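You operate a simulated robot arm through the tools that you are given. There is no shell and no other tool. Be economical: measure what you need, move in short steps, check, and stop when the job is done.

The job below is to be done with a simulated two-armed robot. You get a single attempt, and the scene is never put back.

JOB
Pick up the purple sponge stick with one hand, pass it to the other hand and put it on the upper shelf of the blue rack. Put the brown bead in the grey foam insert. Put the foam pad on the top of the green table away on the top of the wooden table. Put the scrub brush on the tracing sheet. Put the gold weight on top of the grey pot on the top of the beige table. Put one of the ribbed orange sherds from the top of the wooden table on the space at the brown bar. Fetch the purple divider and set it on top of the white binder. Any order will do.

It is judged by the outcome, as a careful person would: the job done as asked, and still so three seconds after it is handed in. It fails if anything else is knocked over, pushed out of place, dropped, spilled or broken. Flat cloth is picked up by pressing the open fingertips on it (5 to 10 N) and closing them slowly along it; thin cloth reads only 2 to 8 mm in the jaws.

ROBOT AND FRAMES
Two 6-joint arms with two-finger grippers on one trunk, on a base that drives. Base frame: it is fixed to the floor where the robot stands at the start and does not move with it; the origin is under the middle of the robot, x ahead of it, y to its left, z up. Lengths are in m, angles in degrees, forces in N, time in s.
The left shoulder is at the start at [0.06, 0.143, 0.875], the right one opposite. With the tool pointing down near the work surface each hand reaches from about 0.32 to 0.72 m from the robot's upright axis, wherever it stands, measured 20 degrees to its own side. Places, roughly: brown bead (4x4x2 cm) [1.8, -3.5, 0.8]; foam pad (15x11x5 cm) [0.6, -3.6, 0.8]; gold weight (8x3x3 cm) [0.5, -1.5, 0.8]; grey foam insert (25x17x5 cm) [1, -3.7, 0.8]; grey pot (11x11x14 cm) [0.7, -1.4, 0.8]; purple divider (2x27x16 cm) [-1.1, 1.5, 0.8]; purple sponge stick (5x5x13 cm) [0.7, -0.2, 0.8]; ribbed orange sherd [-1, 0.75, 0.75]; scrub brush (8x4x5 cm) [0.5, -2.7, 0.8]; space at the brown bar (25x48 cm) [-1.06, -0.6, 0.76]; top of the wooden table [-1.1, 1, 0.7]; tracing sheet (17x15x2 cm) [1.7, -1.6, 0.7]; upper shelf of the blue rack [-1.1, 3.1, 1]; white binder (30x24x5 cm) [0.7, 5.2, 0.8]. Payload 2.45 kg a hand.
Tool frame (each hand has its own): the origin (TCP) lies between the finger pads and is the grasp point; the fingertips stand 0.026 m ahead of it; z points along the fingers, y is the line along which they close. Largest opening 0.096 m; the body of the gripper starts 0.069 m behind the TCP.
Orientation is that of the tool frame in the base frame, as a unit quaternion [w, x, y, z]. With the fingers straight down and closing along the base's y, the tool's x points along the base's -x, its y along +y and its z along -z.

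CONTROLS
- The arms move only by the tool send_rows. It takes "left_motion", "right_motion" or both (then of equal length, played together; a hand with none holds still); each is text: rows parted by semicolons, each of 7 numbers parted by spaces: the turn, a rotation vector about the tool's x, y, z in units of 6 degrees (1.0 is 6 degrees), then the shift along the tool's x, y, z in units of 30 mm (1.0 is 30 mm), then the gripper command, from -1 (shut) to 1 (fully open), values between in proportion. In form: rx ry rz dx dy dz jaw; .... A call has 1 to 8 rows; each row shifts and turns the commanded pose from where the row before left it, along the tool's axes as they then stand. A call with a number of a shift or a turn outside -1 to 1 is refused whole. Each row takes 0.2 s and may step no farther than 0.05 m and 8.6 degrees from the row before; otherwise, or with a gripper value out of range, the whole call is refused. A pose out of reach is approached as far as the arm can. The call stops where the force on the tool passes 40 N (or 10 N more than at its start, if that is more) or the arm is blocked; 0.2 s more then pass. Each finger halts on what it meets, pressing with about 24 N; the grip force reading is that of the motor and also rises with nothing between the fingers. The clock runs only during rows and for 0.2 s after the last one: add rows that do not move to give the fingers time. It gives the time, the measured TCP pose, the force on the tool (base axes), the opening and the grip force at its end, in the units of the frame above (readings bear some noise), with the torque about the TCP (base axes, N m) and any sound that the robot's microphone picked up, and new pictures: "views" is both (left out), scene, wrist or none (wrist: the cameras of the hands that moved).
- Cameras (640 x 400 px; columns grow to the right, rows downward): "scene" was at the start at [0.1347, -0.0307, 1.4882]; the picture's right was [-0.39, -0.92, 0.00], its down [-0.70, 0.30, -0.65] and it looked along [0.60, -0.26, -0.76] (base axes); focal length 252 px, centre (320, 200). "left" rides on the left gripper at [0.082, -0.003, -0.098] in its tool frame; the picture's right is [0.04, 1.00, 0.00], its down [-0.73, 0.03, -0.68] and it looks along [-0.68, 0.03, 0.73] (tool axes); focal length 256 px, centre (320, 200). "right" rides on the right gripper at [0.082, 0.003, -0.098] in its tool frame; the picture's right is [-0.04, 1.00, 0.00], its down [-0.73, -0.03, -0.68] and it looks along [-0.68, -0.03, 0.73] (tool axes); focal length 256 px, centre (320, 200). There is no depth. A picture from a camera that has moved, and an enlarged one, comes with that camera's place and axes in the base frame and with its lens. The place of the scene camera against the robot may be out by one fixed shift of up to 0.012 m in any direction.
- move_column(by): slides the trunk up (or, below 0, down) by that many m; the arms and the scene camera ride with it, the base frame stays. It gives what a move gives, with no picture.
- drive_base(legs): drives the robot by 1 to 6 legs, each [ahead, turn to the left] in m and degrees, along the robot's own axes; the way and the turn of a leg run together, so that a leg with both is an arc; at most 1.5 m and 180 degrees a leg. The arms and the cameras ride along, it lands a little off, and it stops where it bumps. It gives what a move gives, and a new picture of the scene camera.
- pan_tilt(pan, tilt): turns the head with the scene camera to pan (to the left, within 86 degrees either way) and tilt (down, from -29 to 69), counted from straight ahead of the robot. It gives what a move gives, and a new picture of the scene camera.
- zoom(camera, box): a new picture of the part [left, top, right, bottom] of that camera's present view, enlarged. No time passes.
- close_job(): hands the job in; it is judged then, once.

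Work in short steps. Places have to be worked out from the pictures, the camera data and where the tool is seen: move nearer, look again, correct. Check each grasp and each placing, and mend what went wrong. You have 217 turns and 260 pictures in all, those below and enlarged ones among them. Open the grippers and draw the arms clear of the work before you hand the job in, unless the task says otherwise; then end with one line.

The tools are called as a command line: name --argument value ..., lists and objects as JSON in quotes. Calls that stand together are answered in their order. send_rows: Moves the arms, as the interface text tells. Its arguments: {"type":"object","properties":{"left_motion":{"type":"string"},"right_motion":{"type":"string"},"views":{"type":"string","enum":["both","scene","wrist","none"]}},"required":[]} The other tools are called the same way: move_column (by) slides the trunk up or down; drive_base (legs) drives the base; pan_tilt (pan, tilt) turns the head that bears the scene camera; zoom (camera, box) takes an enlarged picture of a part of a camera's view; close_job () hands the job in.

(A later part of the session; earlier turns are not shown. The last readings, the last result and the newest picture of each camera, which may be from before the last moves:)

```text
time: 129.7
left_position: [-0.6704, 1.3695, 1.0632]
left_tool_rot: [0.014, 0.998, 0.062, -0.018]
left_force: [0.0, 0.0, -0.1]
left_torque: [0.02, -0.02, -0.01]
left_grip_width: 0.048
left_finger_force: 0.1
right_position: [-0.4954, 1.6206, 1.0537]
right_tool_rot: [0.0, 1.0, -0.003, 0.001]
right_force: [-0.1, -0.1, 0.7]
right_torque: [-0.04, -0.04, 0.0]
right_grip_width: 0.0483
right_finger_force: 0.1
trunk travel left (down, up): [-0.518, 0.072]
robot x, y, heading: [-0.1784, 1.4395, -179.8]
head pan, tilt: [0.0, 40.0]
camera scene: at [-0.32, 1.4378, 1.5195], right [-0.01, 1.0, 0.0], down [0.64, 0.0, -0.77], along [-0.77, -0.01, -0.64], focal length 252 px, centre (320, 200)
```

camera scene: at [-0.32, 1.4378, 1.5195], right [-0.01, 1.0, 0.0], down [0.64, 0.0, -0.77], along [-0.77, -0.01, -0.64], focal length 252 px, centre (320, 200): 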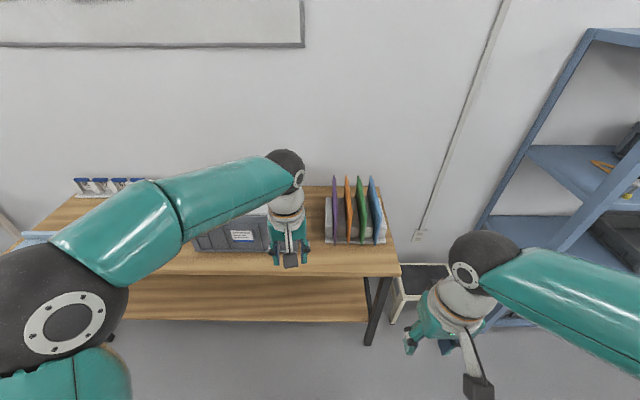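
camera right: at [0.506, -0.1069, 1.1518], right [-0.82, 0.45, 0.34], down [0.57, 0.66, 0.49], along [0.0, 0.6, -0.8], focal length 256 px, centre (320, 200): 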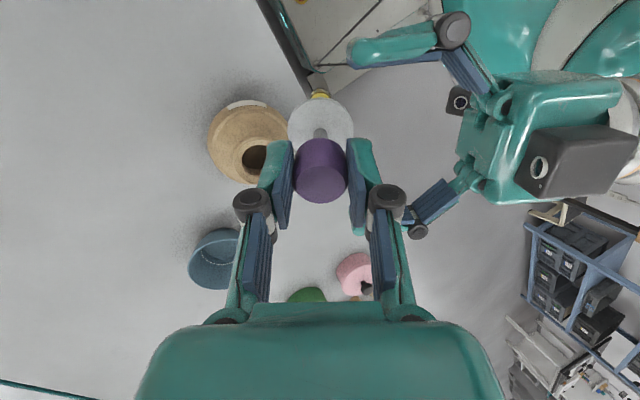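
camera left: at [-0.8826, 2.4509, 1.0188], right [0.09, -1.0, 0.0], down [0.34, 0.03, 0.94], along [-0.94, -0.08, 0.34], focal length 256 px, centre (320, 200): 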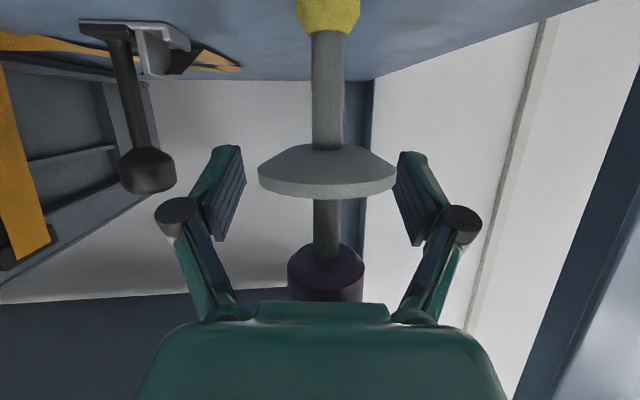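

Dividers stand in a holder, thin along y; the purple one is at y≈1.495, x from -1.0 to -1.25, top ≈0.88. I'll use the right hand. First move the left hand back and out, then drive closer.

send_rows --left_motion "0 0 0 0.8 0.8 0 0;0 0 0 0.8 0.8 0 0;0 0 0 0.8 0.8 0 0;0 0 0 0.8 0.8 0 0;0 0 0 0 0.8 0 0" --views "none"

drive_base --legs '[[0.26, 0]]'

```text
time: 130.9
left_position: [-0.563, 1.2591, 1.0577]
left_tool_rot: [0.013, 0.998, 0.062, -0.019]
left_force: [0.4, 0.2, 0.6]
left_torque: [0.03, 0.02, -0.01]
left_grip_width: 0.0481
left_finger_force: 0.1
right_position: [-0.4948, 1.6194, 1.0544]
right_tool_rot: [0.0, 1.0, -0.003, 0.001]
right_force: [-0.2, -0.4, 0.6]
right_torque: [0.03, -0.01, 0.01]
right_grip_width: 0.0479
right_finger_force: 0.1
trunk travel left (down, up): [-0.518, 0.072]
robot x, y, heading: [-0.175, 1.4394, -179.4]
head pan, tilt: [0.0, 40.0]
```

```text
time: 132.8
left_position: [-0.8289, 1.2603, 1.0579]
left_tool_rot: [0.013, 0.998, 0.059, -0.017]
left_force: [-0.5, -0.5, -0.6]
left_torque: [0.03, -0.05, 0.01]
left_grip_width: 0.048
left_finger_force: 0.2
right_position: [-0.7606, 1.6184, 1.0542]
right_tool_rot: [-0.001, 1.0, -0.005, 0.001]
right_force: [-1.4, -0.1, -0.8]
right_torque: [0.0, 0.0, -0.01]
right_grip_width: 0.048
right_finger_force: 0.1
trunk travel left (down, up): [-0.518, 0.072]
robot x, y, heading: [-0.4437, 1.4401, -179.9]
head pan, tilt: [0.0, 40.0]
camera scene: at [-0.5878, 1.4365, 1.5193], right [0.0, 1.0, 0.0], down [0.64, 0.0, -0.77], along [-0.77, 0.0, -0.64], focal length 252 px, centre (320, 200)
```

scene: 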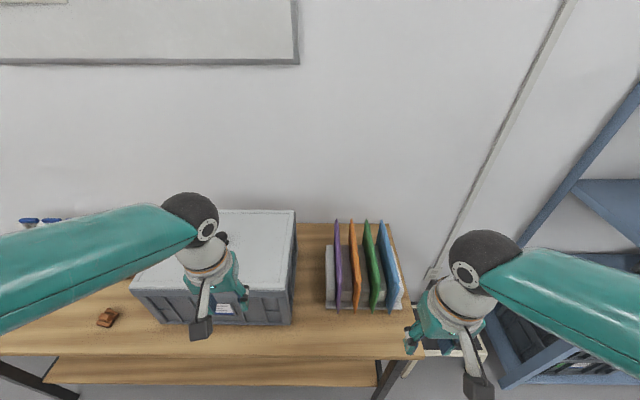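

zoom --camera "scene" --box '[310, 205, 420, 325]'

zoom --camera "right" --box '[0, 0, 640, 400]'

```text
3.33 times, centred on (365, 265) of scene
camera zoom: at [-0.5878, 1.4365, 1.5193], right [0.0, 1.0, 0.0], down [0.64, 0.0, -0.77], along [-0.77, 0.0, -0.64], focal length 839 px, centre (170, -17)
```

zoom: 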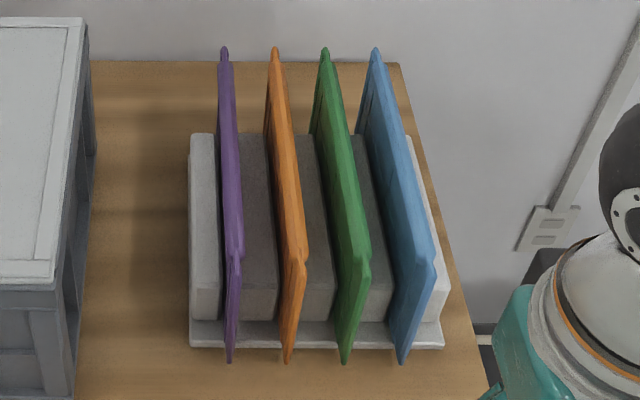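

```text
1.00 times, centred on (320, 200) of right (not enlarged: the box is as wide or as high as the picture)
camera zoom: at [-0.6795, 1.6161, 1.152], right [-0.05, -1.0, 0.0], down [-0.73, 0.04, 0.68], along [-0.68, 0.03, -0.74], focal length 256 px, centre (320, 200)
```

zoom: 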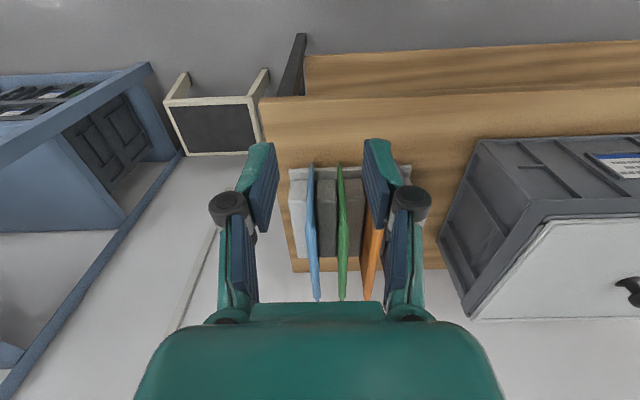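

Move the right hand over the purple divider (about (-1.09, 1.493)), staying above the tops.

send_rows --right_motion "0 0 0 -1 0 0.4 0;0 0 0 -1 0.5 0.4 0;0 0 0 -1 0.6 0.4 0;0 0 0 -1 0.6 0.4 0;0 0 0 -1 0.6 0.4 0;0 0 0 -1 0.6 0 0;0 0 0 -1 0.6 0 0;0 0 0 -1 0.6 0 0" --views "none"

send_rows --right_motion "0 0 0 -1 0 0 0;0 0 0 -1 0 0 0;0 0 0 -0.7 0 0 0;0 0 0 0 0 0 0" --views "wrist"

```text
time: 134.6
left_position: [-0.8301, 1.2595, 1.0581]
left_tool_rot: [0.014, 0.998, 0.059, -0.016]
left_force: [-0.5, 0.1, -0.3]
left_torque: [-0.01, -0.02, 0.0]
left_grip_width: 0.0479
left_finger_force: 0.1
right_position: [-1.0022, 1.4968, 0.9942]
right_tool_rot: [0.001, 1.0, -0.004, 0.002]
right_force: [0.4, 0.8, 0.1]
right_torque: [0.02, 0.01, -0.01]
right_grip_width: 0.0478
right_finger_force: 0.0
trunk travel left (down, up): [-0.518, 0.072]
robot x, y, heading: [-0.4429, 1.4376, -180.1]
head pan, tilt: [0.0, 40.0]
```

```text
time: 135.6
left_position: [-0.8263, 1.2588, 1.0586]
left_tool_rot: [0.014, 0.998, 0.06, -0.017]
left_force: [-0.4, -0.6, -0.3]
left_torque: [-0.03, 0.07, -0.03]
left_grip_width: 0.048
left_finger_force: 0.1
right_position: [-1.0822, 1.4994, 0.9954]
right_tool_rot: [0.0, 1.0, -0.005, 0.0]
right_force: [0.6, 0.1, -0.5]
right_torque: [-0.02, 0.01, -0.02]
right_grip_width: 0.0479
right_finger_force: 0.1
trunk travel left (down, up): [-0.518, 0.072]
robot x, y, heading: [-0.4475, 1.4369, -179.9]
head pan, tilt: [0.0, 40.0]
camera right: at [-1.0019, 1.4961, 1.0942], right [-0.05, -1.0, 0.0], down [-0.73, 0.04, 0.68], along [-0.68, 0.03, -0.74], focal length 256 px, centre (320, 200)
```

right: 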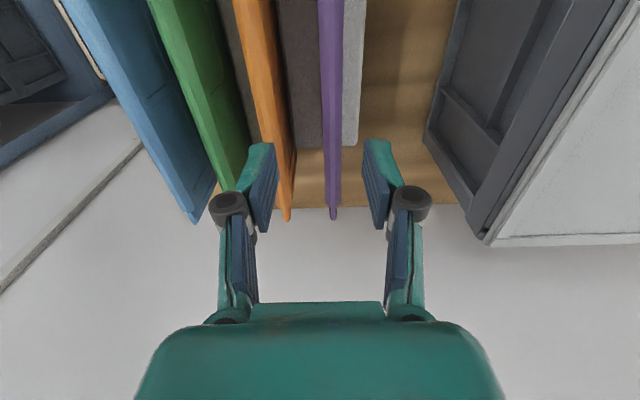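

Purple edge at y≈1.489, top z≈0.866. Align, narrow the jaws, and descend.

send_rows --right_motion "0 0 0 0 0.35 0 -0.25;0 0 0 0 0 0.8 -0.25;0 0 0 0 0 0.8 -0.25;0 0 0 0 0 0.8 -0.25;0 0 0 0 0 0 -0.25" --views "wrist"

```text
time: 136.8
left_position: [-0.8292, 1.2593, 1.0596]
left_tool_rot: [0.014, 0.998, 0.059, -0.018]
left_force: [-0.5, 0.1, -0.9]
left_torque: [0.0, -0.03, 0.03]
left_grip_width: 0.0479
left_finger_force: 0.1
right_position: [-1.082, 1.4889, 0.9209]
right_tool_rot: [0.001, 1.0, -0.006, 0.001]
right_force: [0.2, -0.1, 0.1]
right_torque: [-0.01, 0.02, 0.03]
right_grip_width: 0.0362
right_finger_force: 0.2
trunk travel left (down, up): [-0.518, 0.072]
robot x, y, heading: [-0.4442, 1.4326, -179.9]
head pan, tilt: [0.0, 40.0]
camera right: at [-0.9998, 1.4849, 1.0195], right [-0.05, -1.0, 0.0], down [-0.73, 0.04, 0.68], along [-0.68, 0.03, -0.73], focal length 256 px, centre (320, 200)
```

right: 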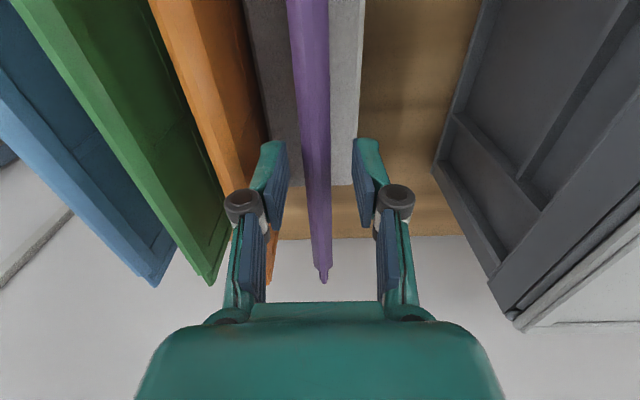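

Well centred. Descend 7 cm and close.

send_rows --right_motion "0 0 0 0 0 0.8 -0.25;0 0 0 0 0 0.8 -0.25;0 0 0 0 0 0.7 -0.25;0 0 0 0 0 0 -0.25;0 0 0 0 0 0 -0.6;0 0 0 0 0 0 -1;0 0 0 0 0 0 -1;0 0 0 0 0 0 -1" --views "wrist"

```text
time: 138.6
left_position: [-0.8293, 1.261, 1.0596]
left_tool_rot: [0.013, 0.998, 0.059, -0.017]
left_force: [0.5, 0.2, 0.3]
left_torque: [0.0, -0.01, -0.03]
left_grip_width: 0.0481
left_finger_force: 0.1
right_position: [-1.0815, 1.4866, 0.8531]
right_tool_rot: [0.0, 1.0, -0.005, 0.0]
right_force: [0.5, 0.1, 1.5]
right_torque: [0.01, 0.0, 0.0]
right_grip_width: 0.006
right_finger_force: 23.9
trunk travel left (down, up): [-0.518, 0.072]
robot x, y, heading: [-0.445, 1.441, -179.8]
head pan, tilt: [0.0, 40.0]
camera right: at [-0.9996, 1.4844, 0.9516], right [-0.05, -1.0, 0.0], down [-0.73, 0.04, 0.68], along [-0.68, 0.03, -0.74], focal length 256 px, centre (320, 200)
```

right: 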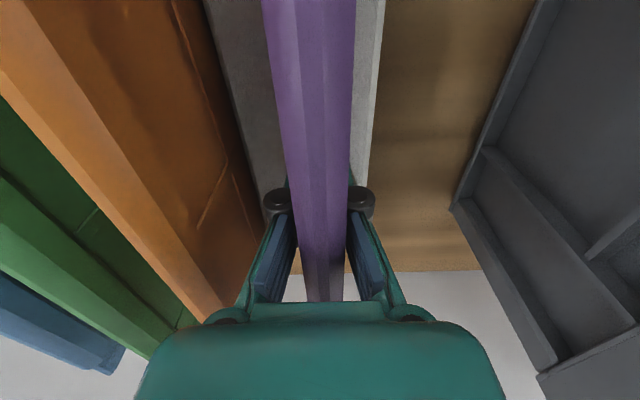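

Gripped (6 mm). Lift with the trunk then with the arm.

move_column --by 0.07

send_rows --right_motion "0 0 0 0 0 -0.7 -1;0 0 0 0 0 -0.7 -1;0 0 0 0 0 -0.7 -1;0 0 0 0 0 -0.5 -1" --views "scene"

```text
time: 139.7
left_position: [-0.8295, 1.2594, 1.1288]
left_tool_rot: [0.014, 0.998, 0.059, -0.018]
left_force: [-0.3, 1.1, -0.5]
left_torque: [0.01, 0.0, -0.02]
left_grip_width: 0.0479
left_finger_force: 0.0
right_position: [-1.0817, 1.4875, 0.9232]
right_tool_rot: [0.0, 1.0, -0.005, 0.0]
right_force: [0.0, 0.4, -1.5]
right_torque: [-0.03, -0.03, 0.02]
right_grip_width: 0.0058
right_finger_force: 24.0
trunk travel left (down, up): [-0.588, 0.002]
robot x, y, heading: [-0.4422, 1.4377, -179.8]
head pan, tilt: [0.0, 40.0]
```

```text
time: 140.7
left_position: [-0.8296, 1.2598, 1.1279]
left_tool_rot: [0.013, 0.998, 0.06, -0.017]
left_force: [-0.6, -1.1, -0.8]
left_torque: [0.0, 0.0, 0.05]
left_grip_width: 0.0481
left_finger_force: 0.1
right_position: [-1.0791, 1.4882, 1.0026]
right_tool_rot: [0.001, 1.0, -0.004, 0.001]
right_force: [-0.1, -0.2, -0.4]
right_torque: [0.02, 0.03, -0.03]
right_grip_width: 0.0058
right_finger_force: 23.9
trunk travel left (down, up): [-0.588, 0.002]
robot x, y, heading: [-0.4418, 1.44, -179.8]
head pan, tilt: [0.0, 40.0]
camera scene: at [-0.5866, 1.4366, 1.5894], right [0.0, 1.0, 0.0], down [0.64, 0.0, -0.77], along [-0.77, 0.0, -0.64], focal length 252 px, centre (320, 200)
```

scene: 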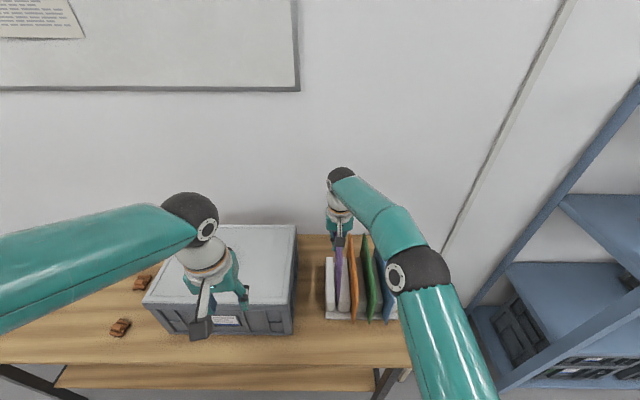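

Divider lifted free. Back away and retract the hand.

drive_base --legs '[[-0.3, 0]]'

send_rows --right_motion "0 0 0 0.9 -0.4 -0.3 -1;0 0 0 0.9 -0.4 -0.3 -1;0 0 0 0.9 -0.4 -0.3 -1;0 0 0 0.9 -0.4 -0.3 -1;0 0 0 0.9 -0.4 0 -1;0 0 0 0.9 -0.4 0 -1" --views "wrist"

```text
time: 142.8
left_position: [-0.513, 1.2591, 1.1297]
left_tool_rot: [0.013, 0.998, 0.064, -0.018]
left_force: [0.1, -0.5, 1.5]
left_torque: [0.02, 0.02, 0.0]
left_grip_width: 0.0482
left_finger_force: 0.1
right_position: [-0.766, 1.4838, 1.0032]
right_tool_rot: [0.0, 1.0, 0.0, 0.001]
right_force: [1.4, -0.8, -0.6]
right_torque: [0.02, 0.02, 0.03]
right_grip_width: 0.006
right_finger_force: 24.3
trunk travel left (down, up): [-0.588, 0.002]
robot x, y, heading: [-0.1286, 1.437, -179.2]
head pan, tilt: [0.0, 40.0]
camera scene: at [-0.2718, 1.4371, 1.5895], right [-0.01, 1.0, 0.0], down [0.64, 0.01, -0.77], along [-0.77, -0.01, -0.64], focal length 252 px, centre (320, 200)
```

scene: 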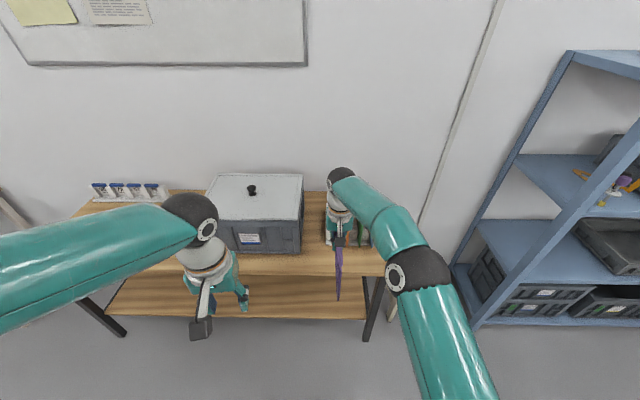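

```text
time: 144.2
left_position: [-0.5113, 1.2576, 1.13]
left_tool_rot: [0.013, 0.998, 0.064, -0.018]
left_force: [0.4, 0.9, 0.2]
left_torque: [0.02, 0.04, 0.01]
left_grip_width: 0.0482
left_finger_force: 0.0
right_position: [-0.6027, 1.5541, 1.0422]
right_tool_rot: [0.001, 1.0, -0.001, 0.0]
right_force: [0.8, -0.7, -1.6]
right_torque: [0.0, 0.01, 0.0]
right_grip_width: 0.006
right_finger_force: 23.6
trunk travel left (down, up): [-0.588, 0.002]
robot x, y, heading: [-0.1298, 1.4375, -179.4]
head pan, tilt: [0.0, 40.0]
camera right: at [-0.5208, 1.5515, 1.1399], right [-0.04, -1.0, 0.0], down [-0.73, 0.03, 0.68], along [-0.68, 0.03, -0.73], focal length 256 px, centre (320, 200)
```

right: 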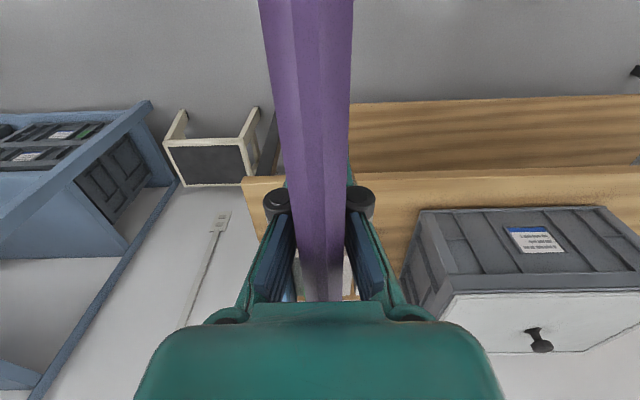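

Turn toward +y and drive up the aisle toward the binder.

drive_base --legs '[[0, -45], [0, -44], [1.4, 0], [1.0, 0]]'

pan_tilt --pan -30 --tilt 25

```text
time: 148.6
left_position: [-0.386, 1.7832, 1.1302]
left_tool_rot: [0.002, 0.816, -0.578, -0.022]
left_force: [0.7, 0.7, -0.2]
left_torque: [-0.06, 0.07, -0.02]
left_grip_width: 0.048
left_finger_force: 0.1
right_position: [-0.1143, 1.9304, 1.0421]
right_tool_rot: [0.003, 0.777, -0.63, -0.001]
right_force: [1.4, 0.7, -1.4]
right_torque: [-0.04, 0.08, 0.02]
right_grip_width: 0.0061
right_finger_force: 23.8
trunk travel left (down, up): [-0.588, 0.002]
robot x, y, heading: [-0.1821, 1.428, 100.6]
head pan, tilt: [0.0, 40.0]
stopped in leg 2: the robot was blocked; the commanded pose is now the measured one
camera scene: at [-0.205, 1.5739, 1.5893], right [0.98, 0.19, 0.0], down [0.12, -0.63, -0.77], along [-0.14, 0.75, -0.64], focal length 252 px, centre (320, 200)
```

scene: 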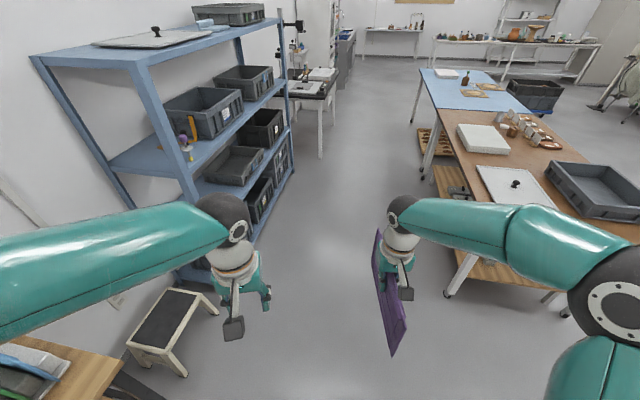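

```text
time: 149.6
left_position: [-0.3892, 1.782, 1.1309]
left_tool_rot: [0.0, 0.816, -0.577, -0.022]
left_force: [-0.9, -0.3, -0.2]
left_torque: [-0.02, 0.02, 0.02]
left_grip_width: 0.0479
left_finger_force: 0.1
right_position: [-0.1181, 1.9295, 1.0419]
right_tool_rot: [0.001, 0.777, -0.629, 0.001]
right_force: [-0.1, 0.1, -0.6]
right_torque: [0.02, 0.01, -0.01]
right_grip_width: 0.006
right_finger_force: 23.2
trunk travel left (down, up): [-0.588, 0.002]
robot x, y, heading: [-0.1819, 1.4287, 100.6]
head pan, tilt: [-30.0, 25.0]
camera scene: at [-0.1635, 1.5753, 1.6127], right [0.94, -0.33, 0.0], down [-0.14, -0.4, -0.91], along [0.3, 0.86, -0.42], focal length 252 px, centre (320, 200)
```

scene: 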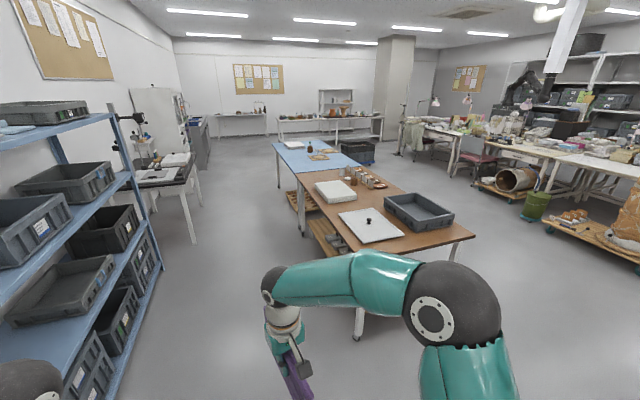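

zoom --camera "scene" --box '[240, 120, 420, 260]'

drive_base --legs '[[0, -8], [1.5, 0], [1.2, 0]]'

```text
2.86 times, centred on (330, 190) of scene
camera zoom: at [-0.1635, 1.5753, 1.6127], right [0.94, -0.33, 0.0], down [-0.14, -0.4, -0.91], along [0.3, 0.86, -0.42], focal length 719 px, centre (291, 229)
```

zoom: 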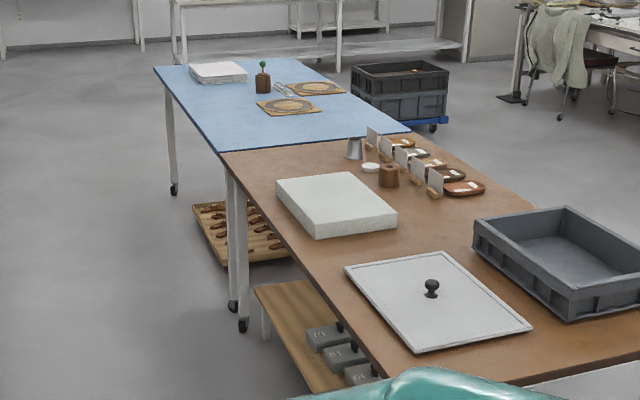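

```text
time: 163.6
left_position: [-0.4121, 4.5247, 1.1296]
left_tool_rot: [-0.002, 0.764, -0.644, -0.021]
left_force: [-0.3, 0.6, 0.1]
left_torque: [0.0, -0.01, 0.01]
left_grip_width: 0.0478
left_finger_force: 0.0
right_position: [-0.1207, 4.6258, 1.0415]
right_tool_rot: [0.0, 0.722, -0.692, 0.0]
right_force: [0.2, 0.2, -1.7]
right_torque: [-0.02, -0.04, 0.0]
right_grip_width: 0.0062
right_finger_force: 24.6
trunk travel left (down, up): [-0.588, 0.002]
robot x, y, heading: [-0.2715, 4.1429, 91.3]
head pan, tilt: [-30.0, 25.0]
camera scene: at [-0.2239, 4.2839, 1.6127], right [0.88, -0.48, 0.0], down [-0.2, -0.37, -0.91], along [0.44, 0.79, -0.42], focal length 252 px, centre (320, 200)
```

scene: 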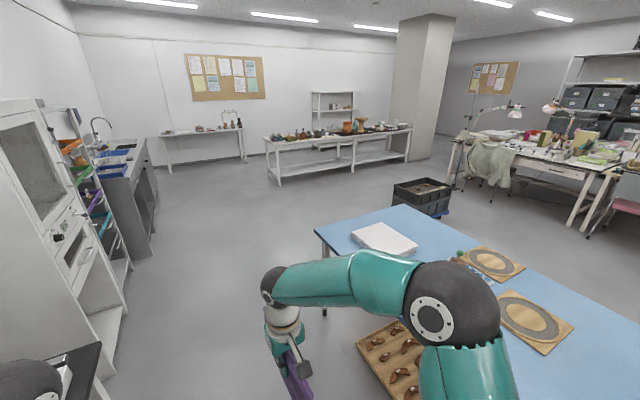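

The white binder is the slab at about (0.70, 5.17) on the blue table. I drive alongside and face it.

drive_base --legs '[[1.03, 0], [0, -46], [0, -40]]'

pan_tilt --pan 0 --tilt 40

```text
time: 171.7
left_position: [-0.1077, 5.5042, 1.1325]
left_tool_rot: [0.01, -0.44, 0.898, 0.019]
left_force: [0.9, 0.0, -0.2]
left_torque: [0.04, 0.04, -0.01]
left_grip_width: 0.0481
left_finger_force: 0.0
right_position: [0.1628, 5.3584, 1.0436]
right_tool_rot: [-0.001, -0.382, 0.924, 0.002]
right_force: [0.4, -1.1, -1.0]
right_torque: [0.03, 0.05, -0.03]
right_grip_width: 0.0061
right_finger_force: 24.5
trunk travel left (down, up): [-0.588, 0.002]
robot x, y, heading: [-0.311, 5.1594, 45.3]
head pan, tilt: [-30.0, 25.0]
stopped in leg 3: the robot was blocked; the commanded pose is now the measured one
camera scene: at [-0.1744, 5.2236, 1.6126], right [0.27, -0.96, 0.0], down [-0.41, -0.11, -0.91], along [0.87, 0.24, -0.42], focal length 252 px, centre (320, 200)
```

scene: 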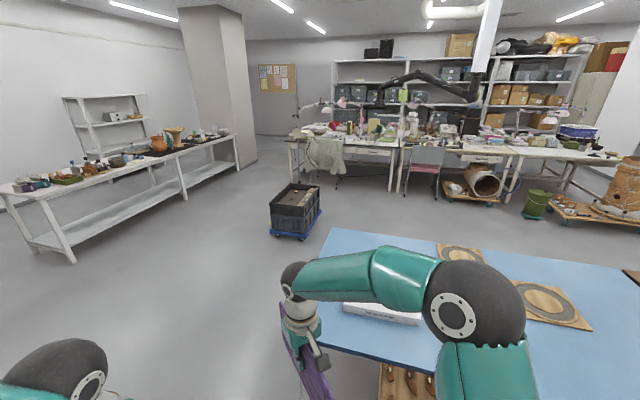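

```text
time: 172.7
left_position: [-0.1097, 5.5067, 1.1324]
left_tool_rot: [0.012, -0.44, 0.898, 0.019]
left_force: [0.3, 0.5, -0.5]
left_torque: [-0.01, 0.01, 0.01]
left_grip_width: 0.048
left_finger_force: 0.0
right_position: [0.1608, 5.3588, 1.0441]
right_tool_rot: [0.0, -0.383, 0.924, 0.001]
right_force: [0.1, 0.2, -1.9]
right_torque: [0.01, 0.0, 0.01]
right_grip_width: 0.0059
right_finger_force: 23.6
trunk travel left (down, up): [-0.588, 0.002]
robot x, y, heading: [-0.3144, 5.156, 45.4]
head pan, tilt: [0.0, 40.0]
camera scene: at [-0.206, 5.2626, 1.5894], right [0.71, -0.7, 0.0], down [-0.45, -0.46, -0.77], along [0.54, 0.55, -0.64], focal length 252 px, centre (320, 200)
```

scene: 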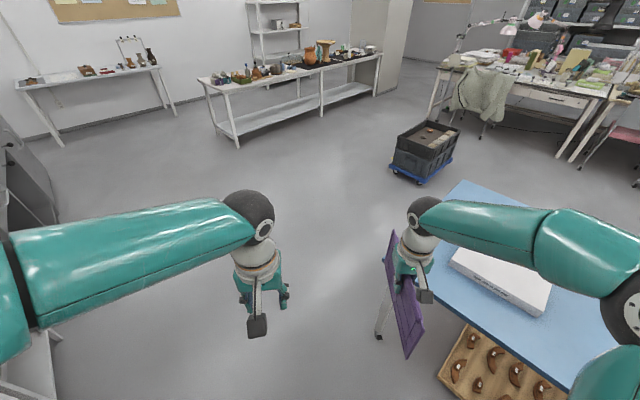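

I rotate the panel here in the free space: first yaw 90°.

send_rows --right_motion "0 0 -1 0 0 0 -1;0 0 -1 0 0 0 -1;0 0 -1 0 0 0 -1;0 0 -1 0 0 0 -1;0 0 -1 0 0 0 -1;0 0 -1 0 0 0 -1;0 0 -1 0 0 0 -1;0 0 -1 0 0 0 -1" --views "none"

send_rows --right_motion "0 0 -1 0 0 0 -1;0 0 -1 0 0 0 -1;0 0 -1 0 0 0 -1;0 0 -1 0 0 0 -1;0 0 -1 0 0 0 -1;0 0 -1 0 0 0 -1;0 0 -1 0 0 0 -1;0 0 0 0 0 0 -1" --views "none"

send_rows --right_motion "1 0 0 0 0 0 -1;1 0 0 0 0 0 -1;1 0 0 0 0 0 -1;1 0 0 0 0 0 -1;1 0 0 0 0 0 -1;1 0 0 0 0 0 -1;1 0 0 0 0 0 -1;1 0 0 0 0 0 -1" --views "scene"

```text
time: 174.4
left_position: [-0.1102, 5.5047, 1.1316]
left_tool_rot: [0.011, -0.441, 0.897, 0.019]
left_force: [0.8, 0.4, -0.2]
left_torque: [0.01, 0.01, 0.01]
left_grip_width: 0.0482
left_finger_force: 0.0
right_position: [0.1616, 5.3612, 1.0452]
right_tool_rot: [0.001, 0.725, -0.688, -0.001]
right_force: [1.0, 0.3, -1.0]
right_torque: [0.02, -0.03, 0.04]
right_grip_width: 0.006
right_finger_force: 23.7
trunk travel left (down, up): [-0.588, 0.002]
robot x, y, heading: [-0.3108, 5.156, 45.4]
head pan, tilt: [0.0, 40.0]
```

```text
time: 176.2
left_position: [-0.1101, 5.5068, 1.1303]
left_tool_rot: [0.011, -0.44, 0.898, 0.019]
left_force: [0.2, 0.0, 0.3]
left_torque: [0.03, 0.02, -0.03]
left_grip_width: 0.0481
left_finger_force: 0.0
right_position: [0.161, 5.3602, 1.0446]
right_tool_rot: [0.0, 0.924, -0.382, -0.001]
right_force: [0.4, -0.1, -1.7]
right_torque: [-0.02, -0.01, 0.0]
right_grip_width: 0.0062
right_finger_force: 24.0
trunk travel left (down, up): [-0.588, 0.002]
robot x, y, heading: [-0.312, 5.1619, 45.2]
head pan, tilt: [0.0, 40.0]
```

```text
time: 178.1
left_position: [-0.1106, 5.5059, 1.1317]
left_tool_rot: [0.012, -0.441, 0.897, 0.019]
left_force: [0.0, 0.1, -0.1]
left_torque: [0.01, -0.01, 0.01]
left_grip_width: 0.0482
left_finger_force: 0.0
right_position: [0.1612, 5.361, 1.043]
right_tool_rot: [-0.375, 0.844, -0.351, 0.155]
right_force: [-0.6, -0.7, -1.5]
right_torque: [-0.01, 0.0, -0.02]
right_grip_width: 0.0059
right_finger_force: 23.3
trunk travel left (down, up): [-0.588, 0.002]
robot x, y, heading: [-0.3129, 5.1584, 45.4]
head pan, tilt: [0.0, 40.0]
camera scene: at [-0.2061, 5.2626, 1.5894], right [0.71, -0.7, 0.0], down [-0.45, -0.46, -0.77], along [0.54, 0.55, -0.64], focal length 252 px, centre (320, 200)
```

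scene: 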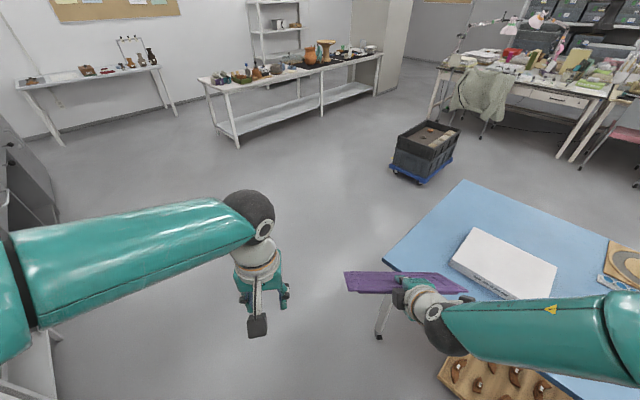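

Continue the pitch by 30° more.

send_rows --right_motion "1 0 0 0 0 0 -1;1 0 0 0 0 0 -1;1 0 0 0 0 0 -1;1 0 0 0 0 0 -1;0.5 0 0 0 0 0 -1" --views "none"

drive_base --legs '[[0, -45]]'

```text
time: 179.2
left_position: [-0.1095, 5.5064, 1.1306]
left_tool_rot: [0.011, -0.441, 0.897, 0.019]
left_force: [0.1, -0.4, -0.5]
left_torque: [-0.03, -0.06, 0.0]
left_grip_width: 0.0479
left_finger_force: 0.1
right_position: [0.1696, 5.4168, 1.0678]
right_tool_rot: [-0.561, 0.732, -0.306, 0.235]
right_force: [-1.0, 0.0, -1.6]
right_torque: [0.02, 0.04, 0.0]
right_grip_width: 0.006
right_finger_force: 24.0
right hand out of reach, approached as far as the arm can: row 1, 2, 3, 4, 5
trunk travel left (down, up): [-0.588, 0.002]
robot x, y, heading: [-0.3127, 5.1601, 45.4]
head pan, tilt: [0.0, 40.0]
```

```text
time: 180.2
left_position: [-0.1046, 5.5025, 1.1326]
left_tool_rot: [0.011, -0.434, 0.901, 0.02]
left_force: [-0.1, 0.1, -0.1]
left_torque: [-0.01, 0.04, 0.01]
left_grip_width: 0.0478
left_finger_force: 0.1
right_position: [0.1746, 5.4091, 1.0678]
right_tool_rot: [-0.557, 0.732, -0.311, 0.238]
right_force: [-1.3, -1.1, -1.1]
right_torque: [-0.01, -0.02, 0.0]
right_grip_width: 0.006
right_finger_force: 24.3
trunk travel left (down, up): [-0.588, 0.002]
robot x, y, heading: [-0.3103, 5.157, 45.4]
head pan, tilt: [0.0, 40.0]
stopped in leg 1: the robot was blocked; the commanded pose is now the measured one
camera scene: at [-0.2055, 5.2605, 1.5895], right [0.71, -0.7, 0.0], down [-0.45, -0.46, -0.77], along [0.54, 0.54, -0.64], focal length 252 px, centre (320, 200)
```

scene: 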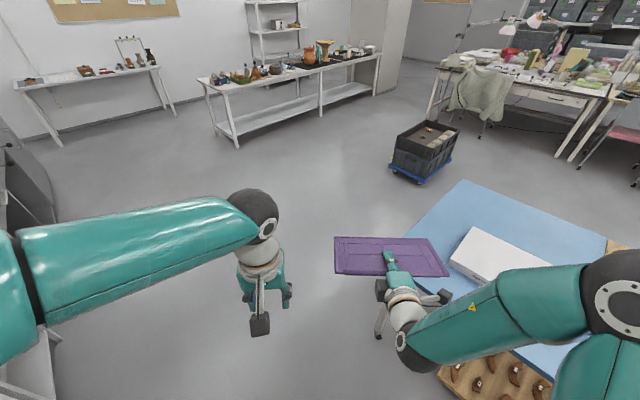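

Turning is blocked here, probably by the black bench behind. I move ahead along the heading a bit and then turn.

drive_base --legs '[[0.2, -10], [0, -30]]'

```text
time: 183.4
left_position: [0.2237, 5.4151, 1.1323]
left_tool_rot: [0.017, -0.096, 0.995, 0.014]
left_force: [-0.4, -0.6, 0.1]
left_torque: [-0.01, 0.0, 0.01]
left_grip_width: 0.0481
left_finger_force: 0.0
right_position: [0.3783, 5.1695, 1.0726]
right_tool_rot: [-0.428, 0.575, -0.556, 0.421]
right_force: [0.4, -1.1, -1.1]
right_torque: [0.03, 0.05, 0.01]
right_grip_width: 0.0062
right_finger_force: 23.9
trunk travel left (down, up): [-0.588, 0.002]
robot x, y, heading: [-0.1632, 5.3106, 5.2]
head pan, tilt: [0.0, 40.0]
camera scene: at [-0.0103, 5.3261, 1.5894], right [0.09, -1.0, 0.0], down [-0.64, -0.06, -0.77], along [0.76, 0.07, -0.64], focal length 252 px, centre (320, 200)
```

scene: 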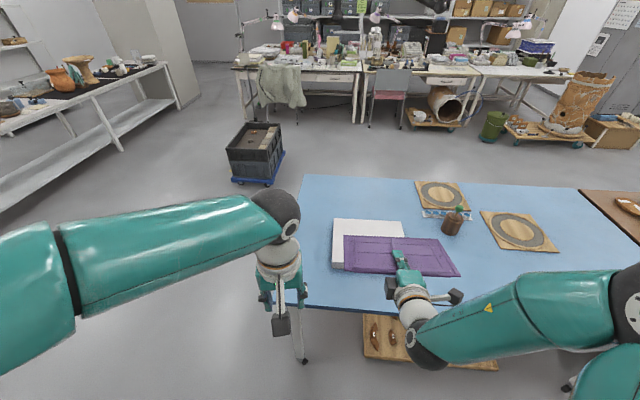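

Lined up nicely: binder spans x≈0.55–0.81, y≈5.02–5.335. I extend the right hand forward over it at height.

send_rows --right_motion "0 0 0 0.15 -0.29 1 -1;0 0 0 0.15 -0.29 1 -1;0 0 0 0.15 -0.29 1 -1;0 0 0 0.15 -0.29 1 -1;0 0 0 0.15 -0.29 1 -1;0 0 0 0.15 -0.29 1 -1;0 0 0 0.15 -0.29 1 -1;0 0 0 0.15 -0.29 1 -1" --views "both"

```text
time: 185.2
left_position: [0.2244, 5.4152, 1.1326]
left_tool_rot: [0.016, -0.095, 0.995, 0.015]
left_force: [0.5, 0.3, -0.1]
left_torque: [-0.01, 0.0, 0.02]
left_grip_width: 0.0481
left_finger_force: 0.1
right_position: [0.6289, 5.1532, 1.0798]
right_tool_rot: [-0.427, 0.575, -0.557, 0.421]
right_force: [-0.1, -0.1, -0.4]
right_torque: [0.05, -0.03, -0.02]
right_grip_width: 0.006
right_finger_force: 23.5
right hand out of reach, approached as far as the arm can: row 2, 3, 5
trunk travel left (down, up): [-0.588, 0.002]
robot x, y, heading: [-0.1589, 5.3129, 4.9]
head pan, tilt: [0.0, 40.0]
camera scene: at [-0.0093, 5.3257, 1.5893], right [0.09, -1.0, 0.0], down [-0.64, -0.06, -0.77], along [0.76, 0.07, -0.64], focal length 252 px, centre (320, 200)
camera right: at [0.5357, 5.0705, 1.1042], right [-0.28, 0.02, -0.96], down [-0.66, 0.72, 0.21], along [0.69, 0.69, -0.19], focal length 256 px, centre (320, 200)
```

scene: 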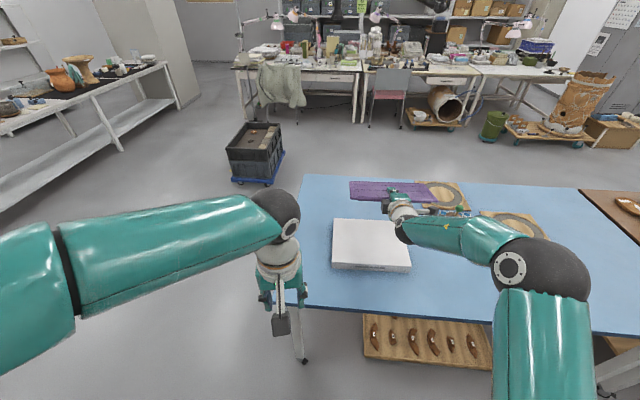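
right: 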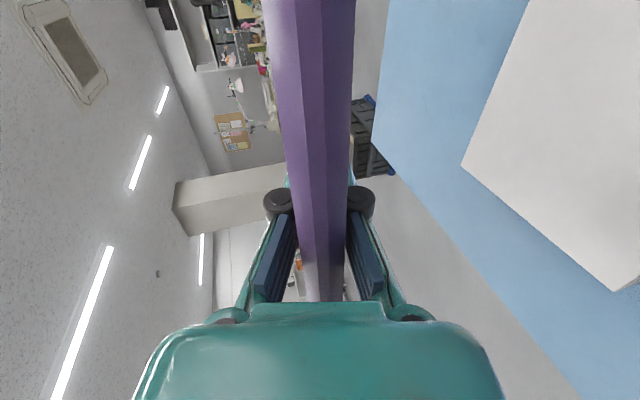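

Panel is centred over the binder. Lower with the trunk, most of the way first.

move_column --by -0.19

pan_tilt --pan -15 --tilt 35

```text
time: 187.3
left_position: [0.2244, 5.4156, 0.9431]
left_tool_rot: [0.017, -0.095, 0.995, 0.015]
left_force: [0.7, -0.2, 0.0]
left_torque: [0.02, 0.01, 0.0]
left_grip_width: 0.0481
left_finger_force: 0.0
right_position: [0.6274, 5.1534, 0.8916]
right_tool_rot: [-0.427, 0.575, -0.557, 0.421]
right_force: [-0.7, 0.6, -0.9]
right_torque: [0.03, 0.0, 0.04]
right_grip_width: 0.0059
right_finger_force: 23.9
trunk travel left (down, up): [-0.398, 0.192]
robot x, y, heading: [-0.1561, 5.3127, 5.3]
head pan, tilt: [0.0, 40.0]
```

```text
time: 188.1
left_position: [0.2238, 5.4153, 0.9431]
left_tool_rot: [0.017, -0.095, 0.995, 0.013]
left_force: [-0.3, -0.2, 0.3]
left_torque: [-0.04, 0.0, 0.02]
left_grip_width: 0.0483
left_finger_force: 0.1
right_position: [0.6288, 5.1541, 0.8899]
right_tool_rot: [-0.428, 0.574, -0.556, 0.422]
right_force: [-0.4, 0.3, -0.4]
right_torque: [-0.03, 0.03, 0.05]
right_grip_width: 0.0056
right_finger_force: 23.7
trunk travel left (down, up): [-0.398, 0.192]
robot x, y, heading: [-0.1594, 5.3159, 5.1]
head pan, tilt: [-15.0, 35.0]
camera scene: at [-0.0084, 5.3032, 1.4069], right [-0.17, -0.99, 0.0], down [-0.57, 0.1, -0.82], along [0.81, -0.14, -0.57], focal length 252 px, centre (320, 200)
```

scene: 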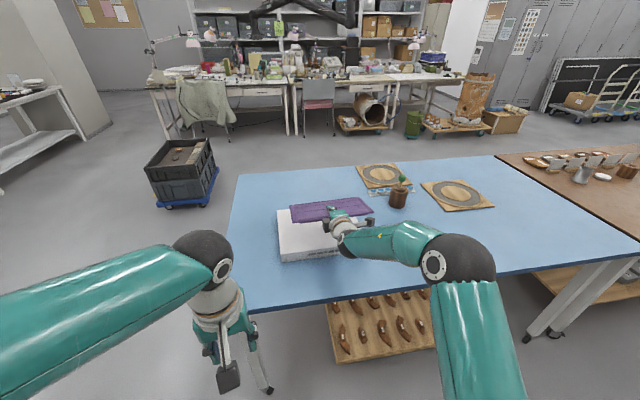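

move_column --by -0.04

zoom --camera "scene" --box '[250, 170, 430, 290]'

```text
time: 188.9
left_position: [0.2237, 5.4145, 0.9039]
left_tool_rot: [0.017, -0.095, 0.995, 0.015]
left_force: [-0.2, 0.0, -0.6]
left_torque: [0.01, -0.01, -0.04]
left_grip_width: 0.048
left_finger_force: 0.0
right_position: [0.628, 5.1533, 0.85]
right_tool_rot: [-0.428, 0.575, -0.556, 0.421]
right_force: [0.4, 0.0, -1.4]
right_torque: [0.01, 0.02, 0.02]
right_grip_width: 0.0058
right_finger_force: 23.9
trunk travel left (down, up): [-0.358, 0.232]
robot x, y, heading: [-0.1576, 5.3133, 5.0]
head pan, tilt: [-15.0, 35.0]
```

```text
3.33 times, centred on (340, 230) of scene
camera zoom: at [-0.0087, 5.3031, 1.367], right [-0.17, -0.99, 0.0], down [-0.57, 0.1, -0.82], along [0.81, -0.14, -0.57], focal length 839 px, centre (253, 100)
```

zoom: 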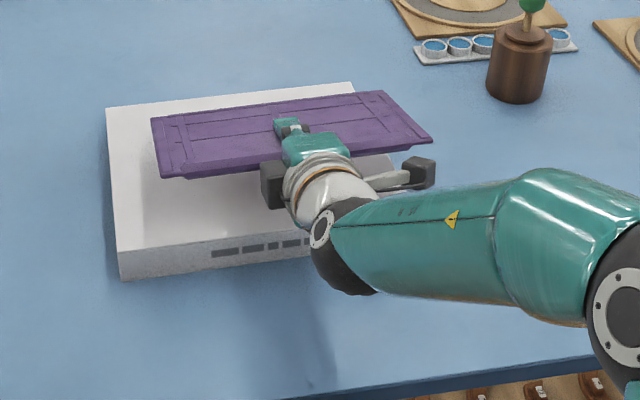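

Panel is a bit too far right; shift 2.4 cm left, then lower in small steps.

send_rows --right_motion "0 0 0 -0.4 0 0 -1;0 0 0 -0.4 0 0 -1" --views "none"

move_column --by -0.012

move_column --by -0.008

zoom --camera "scene" --box '[250, 160, 430, 280]'

```text
time: 189.5
left_position: [0.2239, 5.4147, 0.9032]
left_tool_rot: [0.017, -0.095, 0.995, 0.014]
left_force: [0.1, 0.1, 0.8]
left_torque: [0.0, 0.03, -0.02]
left_grip_width: 0.0482
left_finger_force: 0.0
right_position: [0.6284, 5.1791, 0.8513]
right_tool_rot: [-0.428, 0.575, -0.556, 0.422]
right_force: [0.0, 0.0, -0.7]
right_torque: [0.02, 0.02, 0.02]
right_grip_width: 0.0061
right_finger_force: 24.0
trunk travel left (down, up): [-0.358, 0.232]
robot x, y, heading: [-0.1592, 5.3123, 5.3]
head pan, tilt: [-15.0, 35.0]
```

```text
time: 190.1
left_position: [0.2241, 5.4158, 0.8912]
left_tool_rot: [0.018, -0.095, 0.995, 0.014]
left_force: [0.8, -0.5, -0.1]
left_torque: [-0.03, -0.03, 0.01]
left_grip_width: 0.0475
left_finger_force: 0.1
right_position: [0.6294, 5.1793, 0.8382]
right_tool_rot: [-0.428, 0.574, -0.556, 0.421]
right_force: [0.9, -0.4, -0.8]
right_torque: [-0.02, 0.05, 0.01]
right_grip_width: 0.0062
right_finger_force: 23.2
trunk travel left (down, up): [-0.346, 0.244]
robot x, y, heading: [-0.1576, 5.3118, 5.1]
head pan, tilt: [-15.0, 35.0]
```

```text
time: 190.7
left_position: [0.2241, 5.4151, 0.8823]
left_tool_rot: [0.016, -0.096, 0.995, 0.014]
left_force: [1.0, -0.2, 0.3]
left_torque: [0.02, -0.05, -0.01]
left_grip_width: 0.048
left_finger_force: 0.0
right_position: [0.6283, 5.1789, 0.8306]
right_tool_rot: [-0.428, 0.575, -0.556, 0.421]
right_force: [0.5, 0.0, -0.8]
right_torque: [0.01, 0.03, 0.0]
right_grip_width: 0.0061
right_finger_force: 23.9
trunk travel left (down, up): [-0.338, 0.252]
robot x, y, heading: [-0.1603, 5.3129, 5.2]
head pan, tilt: [-15.0, 35.0]
```

```text
3.33 times, centred on (340, 220) of scene
camera zoom: at [-0.0087, 5.3031, 1.347], right [-0.17, -0.99, 0.0], down [-0.57, 0.1, -0.82], along [0.81, -0.14, -0.57], focal length 839 px, centre (253, 133)
```

zoom: 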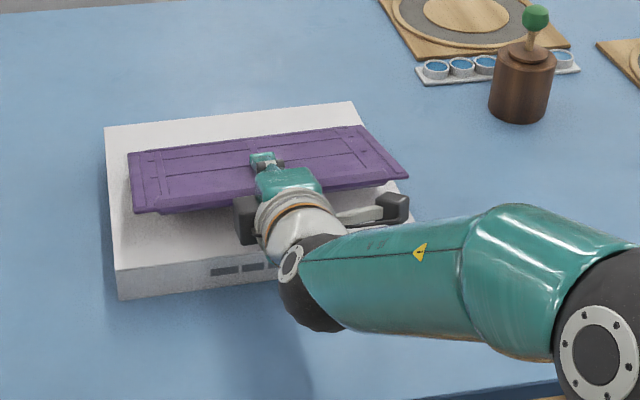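

Good alignment. Continue lowering.

move_column --by -0.007

move_column --by -0.006

move_column --by -0.005

```text
time: 191.2
left_position: [0.2239, 5.4143, 0.8772]
left_tool_rot: [0.017, -0.095, 0.995, 0.013]
left_force: [1.0, 0.3, -0.3]
left_torque: [-0.01, 0.0, -0.04]
left_grip_width: 0.0482
left_finger_force: 0.1
right_position: [0.6293, 5.1784, 0.824]
right_tool_rot: [-0.428, 0.574, -0.557, 0.422]
right_force: [-0.3, 0.1, -0.9]
right_torque: [0.01, 0.03, 0.0]
right_grip_width: 0.006
right_finger_force: 24.4
trunk travel left (down, up): [-0.331, 0.259]
robot x, y, heading: [-0.1603, 5.3112, 5.2]
head pan, tilt: [-15.0, 35.0]
```

```text
time: 191.8
left_position: [0.2239, 5.4146, 0.8695]
left_tool_rot: [0.017, -0.096, 0.995, 0.014]
left_force: [-0.6, 0.2, 0.3]
left_torque: [0.0, 0.01, -0.03]
left_grip_width: 0.0478
left_finger_force: 0.1
right_position: [0.6288, 5.1785, 0.8176]
right_tool_rot: [-0.428, 0.574, -0.556, 0.421]
right_force: [-0.9, 0.2, -1.1]
right_torque: [0.01, 0.03, 0.01]
right_grip_width: 0.0062
right_finger_force: 24.0
trunk travel left (down, up): [-0.325, 0.265]
robot x, y, heading: [-0.1586, 5.3106, 5.1]
head pan, tilt: [-15.0, 35.0]
```

```text
time: 192.3
left_position: [0.2236, 5.4141, 0.8647]
left_tool_rot: [0.017, -0.095, 0.995, 0.013]
left_force: [0.3, -0.6, 1.0]
left_torque: [-0.03, -0.02, 0.02]
left_grip_width: 0.048
left_finger_force: 0.0
right_position: [0.6287, 5.1789, 0.8121]
right_tool_rot: [-0.427, 0.575, -0.555, 0.422]
right_force: [-0.7, -1.6, -0.8]
right_torque: [0.05, -0.02, -0.03]
right_grip_width: 0.0058
right_finger_force: 24.0
trunk travel left (down, up): [-0.32, 0.27]
robot x, y, heading: [-0.158, 5.3167, 5.1]
head pan, tilt: [-15.0, 35.0]
```

move_column --by -0.006

move_column --by -0.005

zoom --camera "scene" --box '[250, 150, 430, 270]'

```text
time: 192.9
left_position: [0.2214, 5.4155, 0.8596]
left_tool_rot: [0.017, -0.095, 0.995, 0.014]
left_force: [0.0, 0.5, 0.1]
left_torque: [0.01, -0.02, 0.02]
left_grip_width: 0.048
left_finger_force: 0.0
right_position: [0.6281, 5.1776, 0.8096]
right_tool_rot: [-0.429, 0.573, -0.555, 0.424]
right_force: [-0.6, 0.2, 6.7]
right_torque: [0.38, -0.78, 0.03]
right_grip_width: 0.0061
right_finger_force: 24.1
trunk travel left (down, up): [-0.314, 0.276]
robot x, y, heading: [-0.162, 5.314, 5.1]
head pan, tilt: [-15.0, 35.0]
```

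```text
time: 193.4
left_position: [0.2221, 5.4148, 0.8543]
left_tool_rot: [0.018, -0.095, 0.995, 0.014]
left_force: [0.4, 0.4, 0.4]
left_torque: [0.02, 0.01, -0.03]
left_grip_width: 0.048
left_finger_force: 0.0
right_position: [0.6272, 5.1775, 0.8043]
right_tool_rot: [-0.429, 0.574, -0.555, 0.423]
right_force: [-4.1, -0.4, 11.5]
right_torque: [0.33, -1.16, -0.02]
right_grip_width: 0.007
right_finger_force: 24.1
trunk travel left (down, up): [-0.309, 0.281]
robot x, y, heading: [-0.1613, 5.3093, 5.2]
head pan, tilt: [-15.0, 35.0]
```

```text
3.33 times, centred on (340, 210) of scene
camera zoom: at [-0.0109, 5.3033, 1.3183], right [-0.17, -0.99, 0.0], down [-0.56, 0.1, -0.82], along [0.81, -0.14, -0.57], focal length 839 px, centre (253, 167)
```

zoom: 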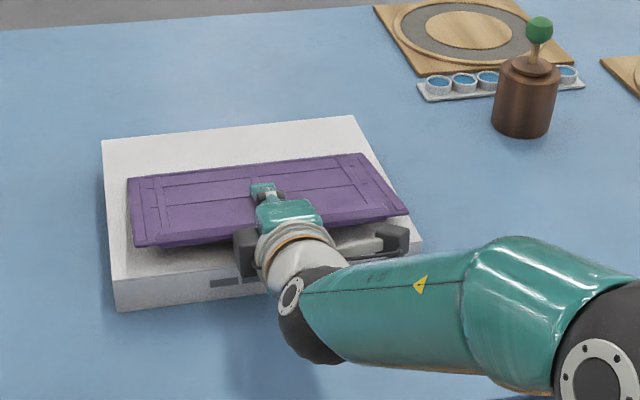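

Far edge rests on the binder. Open the jaws gradually so the near edge sinks with the lower finger.

send_rows --right_motion "0 0 0 0 0 0 -0.8;0 0 0 0 0 0 -0.7;0 0 0 0 0 0 -0.6;0 0 0 0 0 0 -0.5;0 0 0 0 0 0 -0.4;0 0 0 0 0 0 -0.3;0 0 0 0 0 0 -0.3" --views "none"

zoom --camera "scene" --box '[250, 150, 430, 270]'

```text
time: 195.0
left_position: [0.223, 5.4148, 0.8541]
left_tool_rot: [0.017, -0.095, 0.995, 0.014]
left_force: [0.4, 0.1, -0.3]
left_torque: [-0.03, -0.02, -0.03]
left_grip_width: 0.048
left_finger_force: 0.0
right_position: [0.6275, 5.1781, 0.8054]
right_tool_rot: [-0.43, 0.572, -0.555, 0.424]
right_force: [7.9, 2.6, 18.2]
right_torque: [0.07, 0.1, -0.03]
right_grip_width: 0.0215
right_finger_force: 0.0
trunk travel left (down, up): [-0.309, 0.281]
robot x, y, heading: [-0.1606, 5.3153, 5.0]
head pan, tilt: [-15.0, 35.0]
```

```text
3.33 times, centred on (340, 210) of scene
camera zoom: at [-0.0103, 5.3037, 1.3183], right [-0.17, -0.99, 0.0], down [-0.56, 0.1, -0.82], along [0.81, -0.14, -0.57], focal length 839 px, centre (253, 167)
```

zoom: 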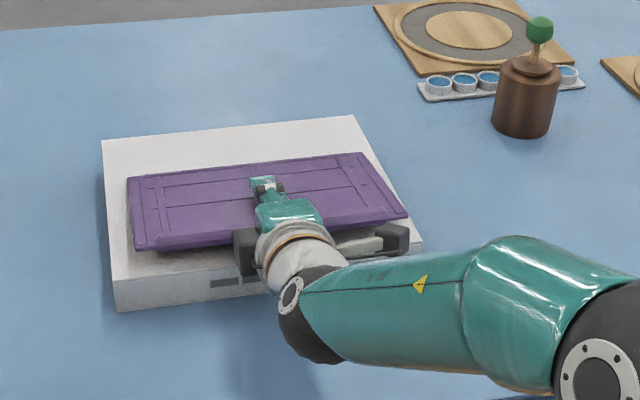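

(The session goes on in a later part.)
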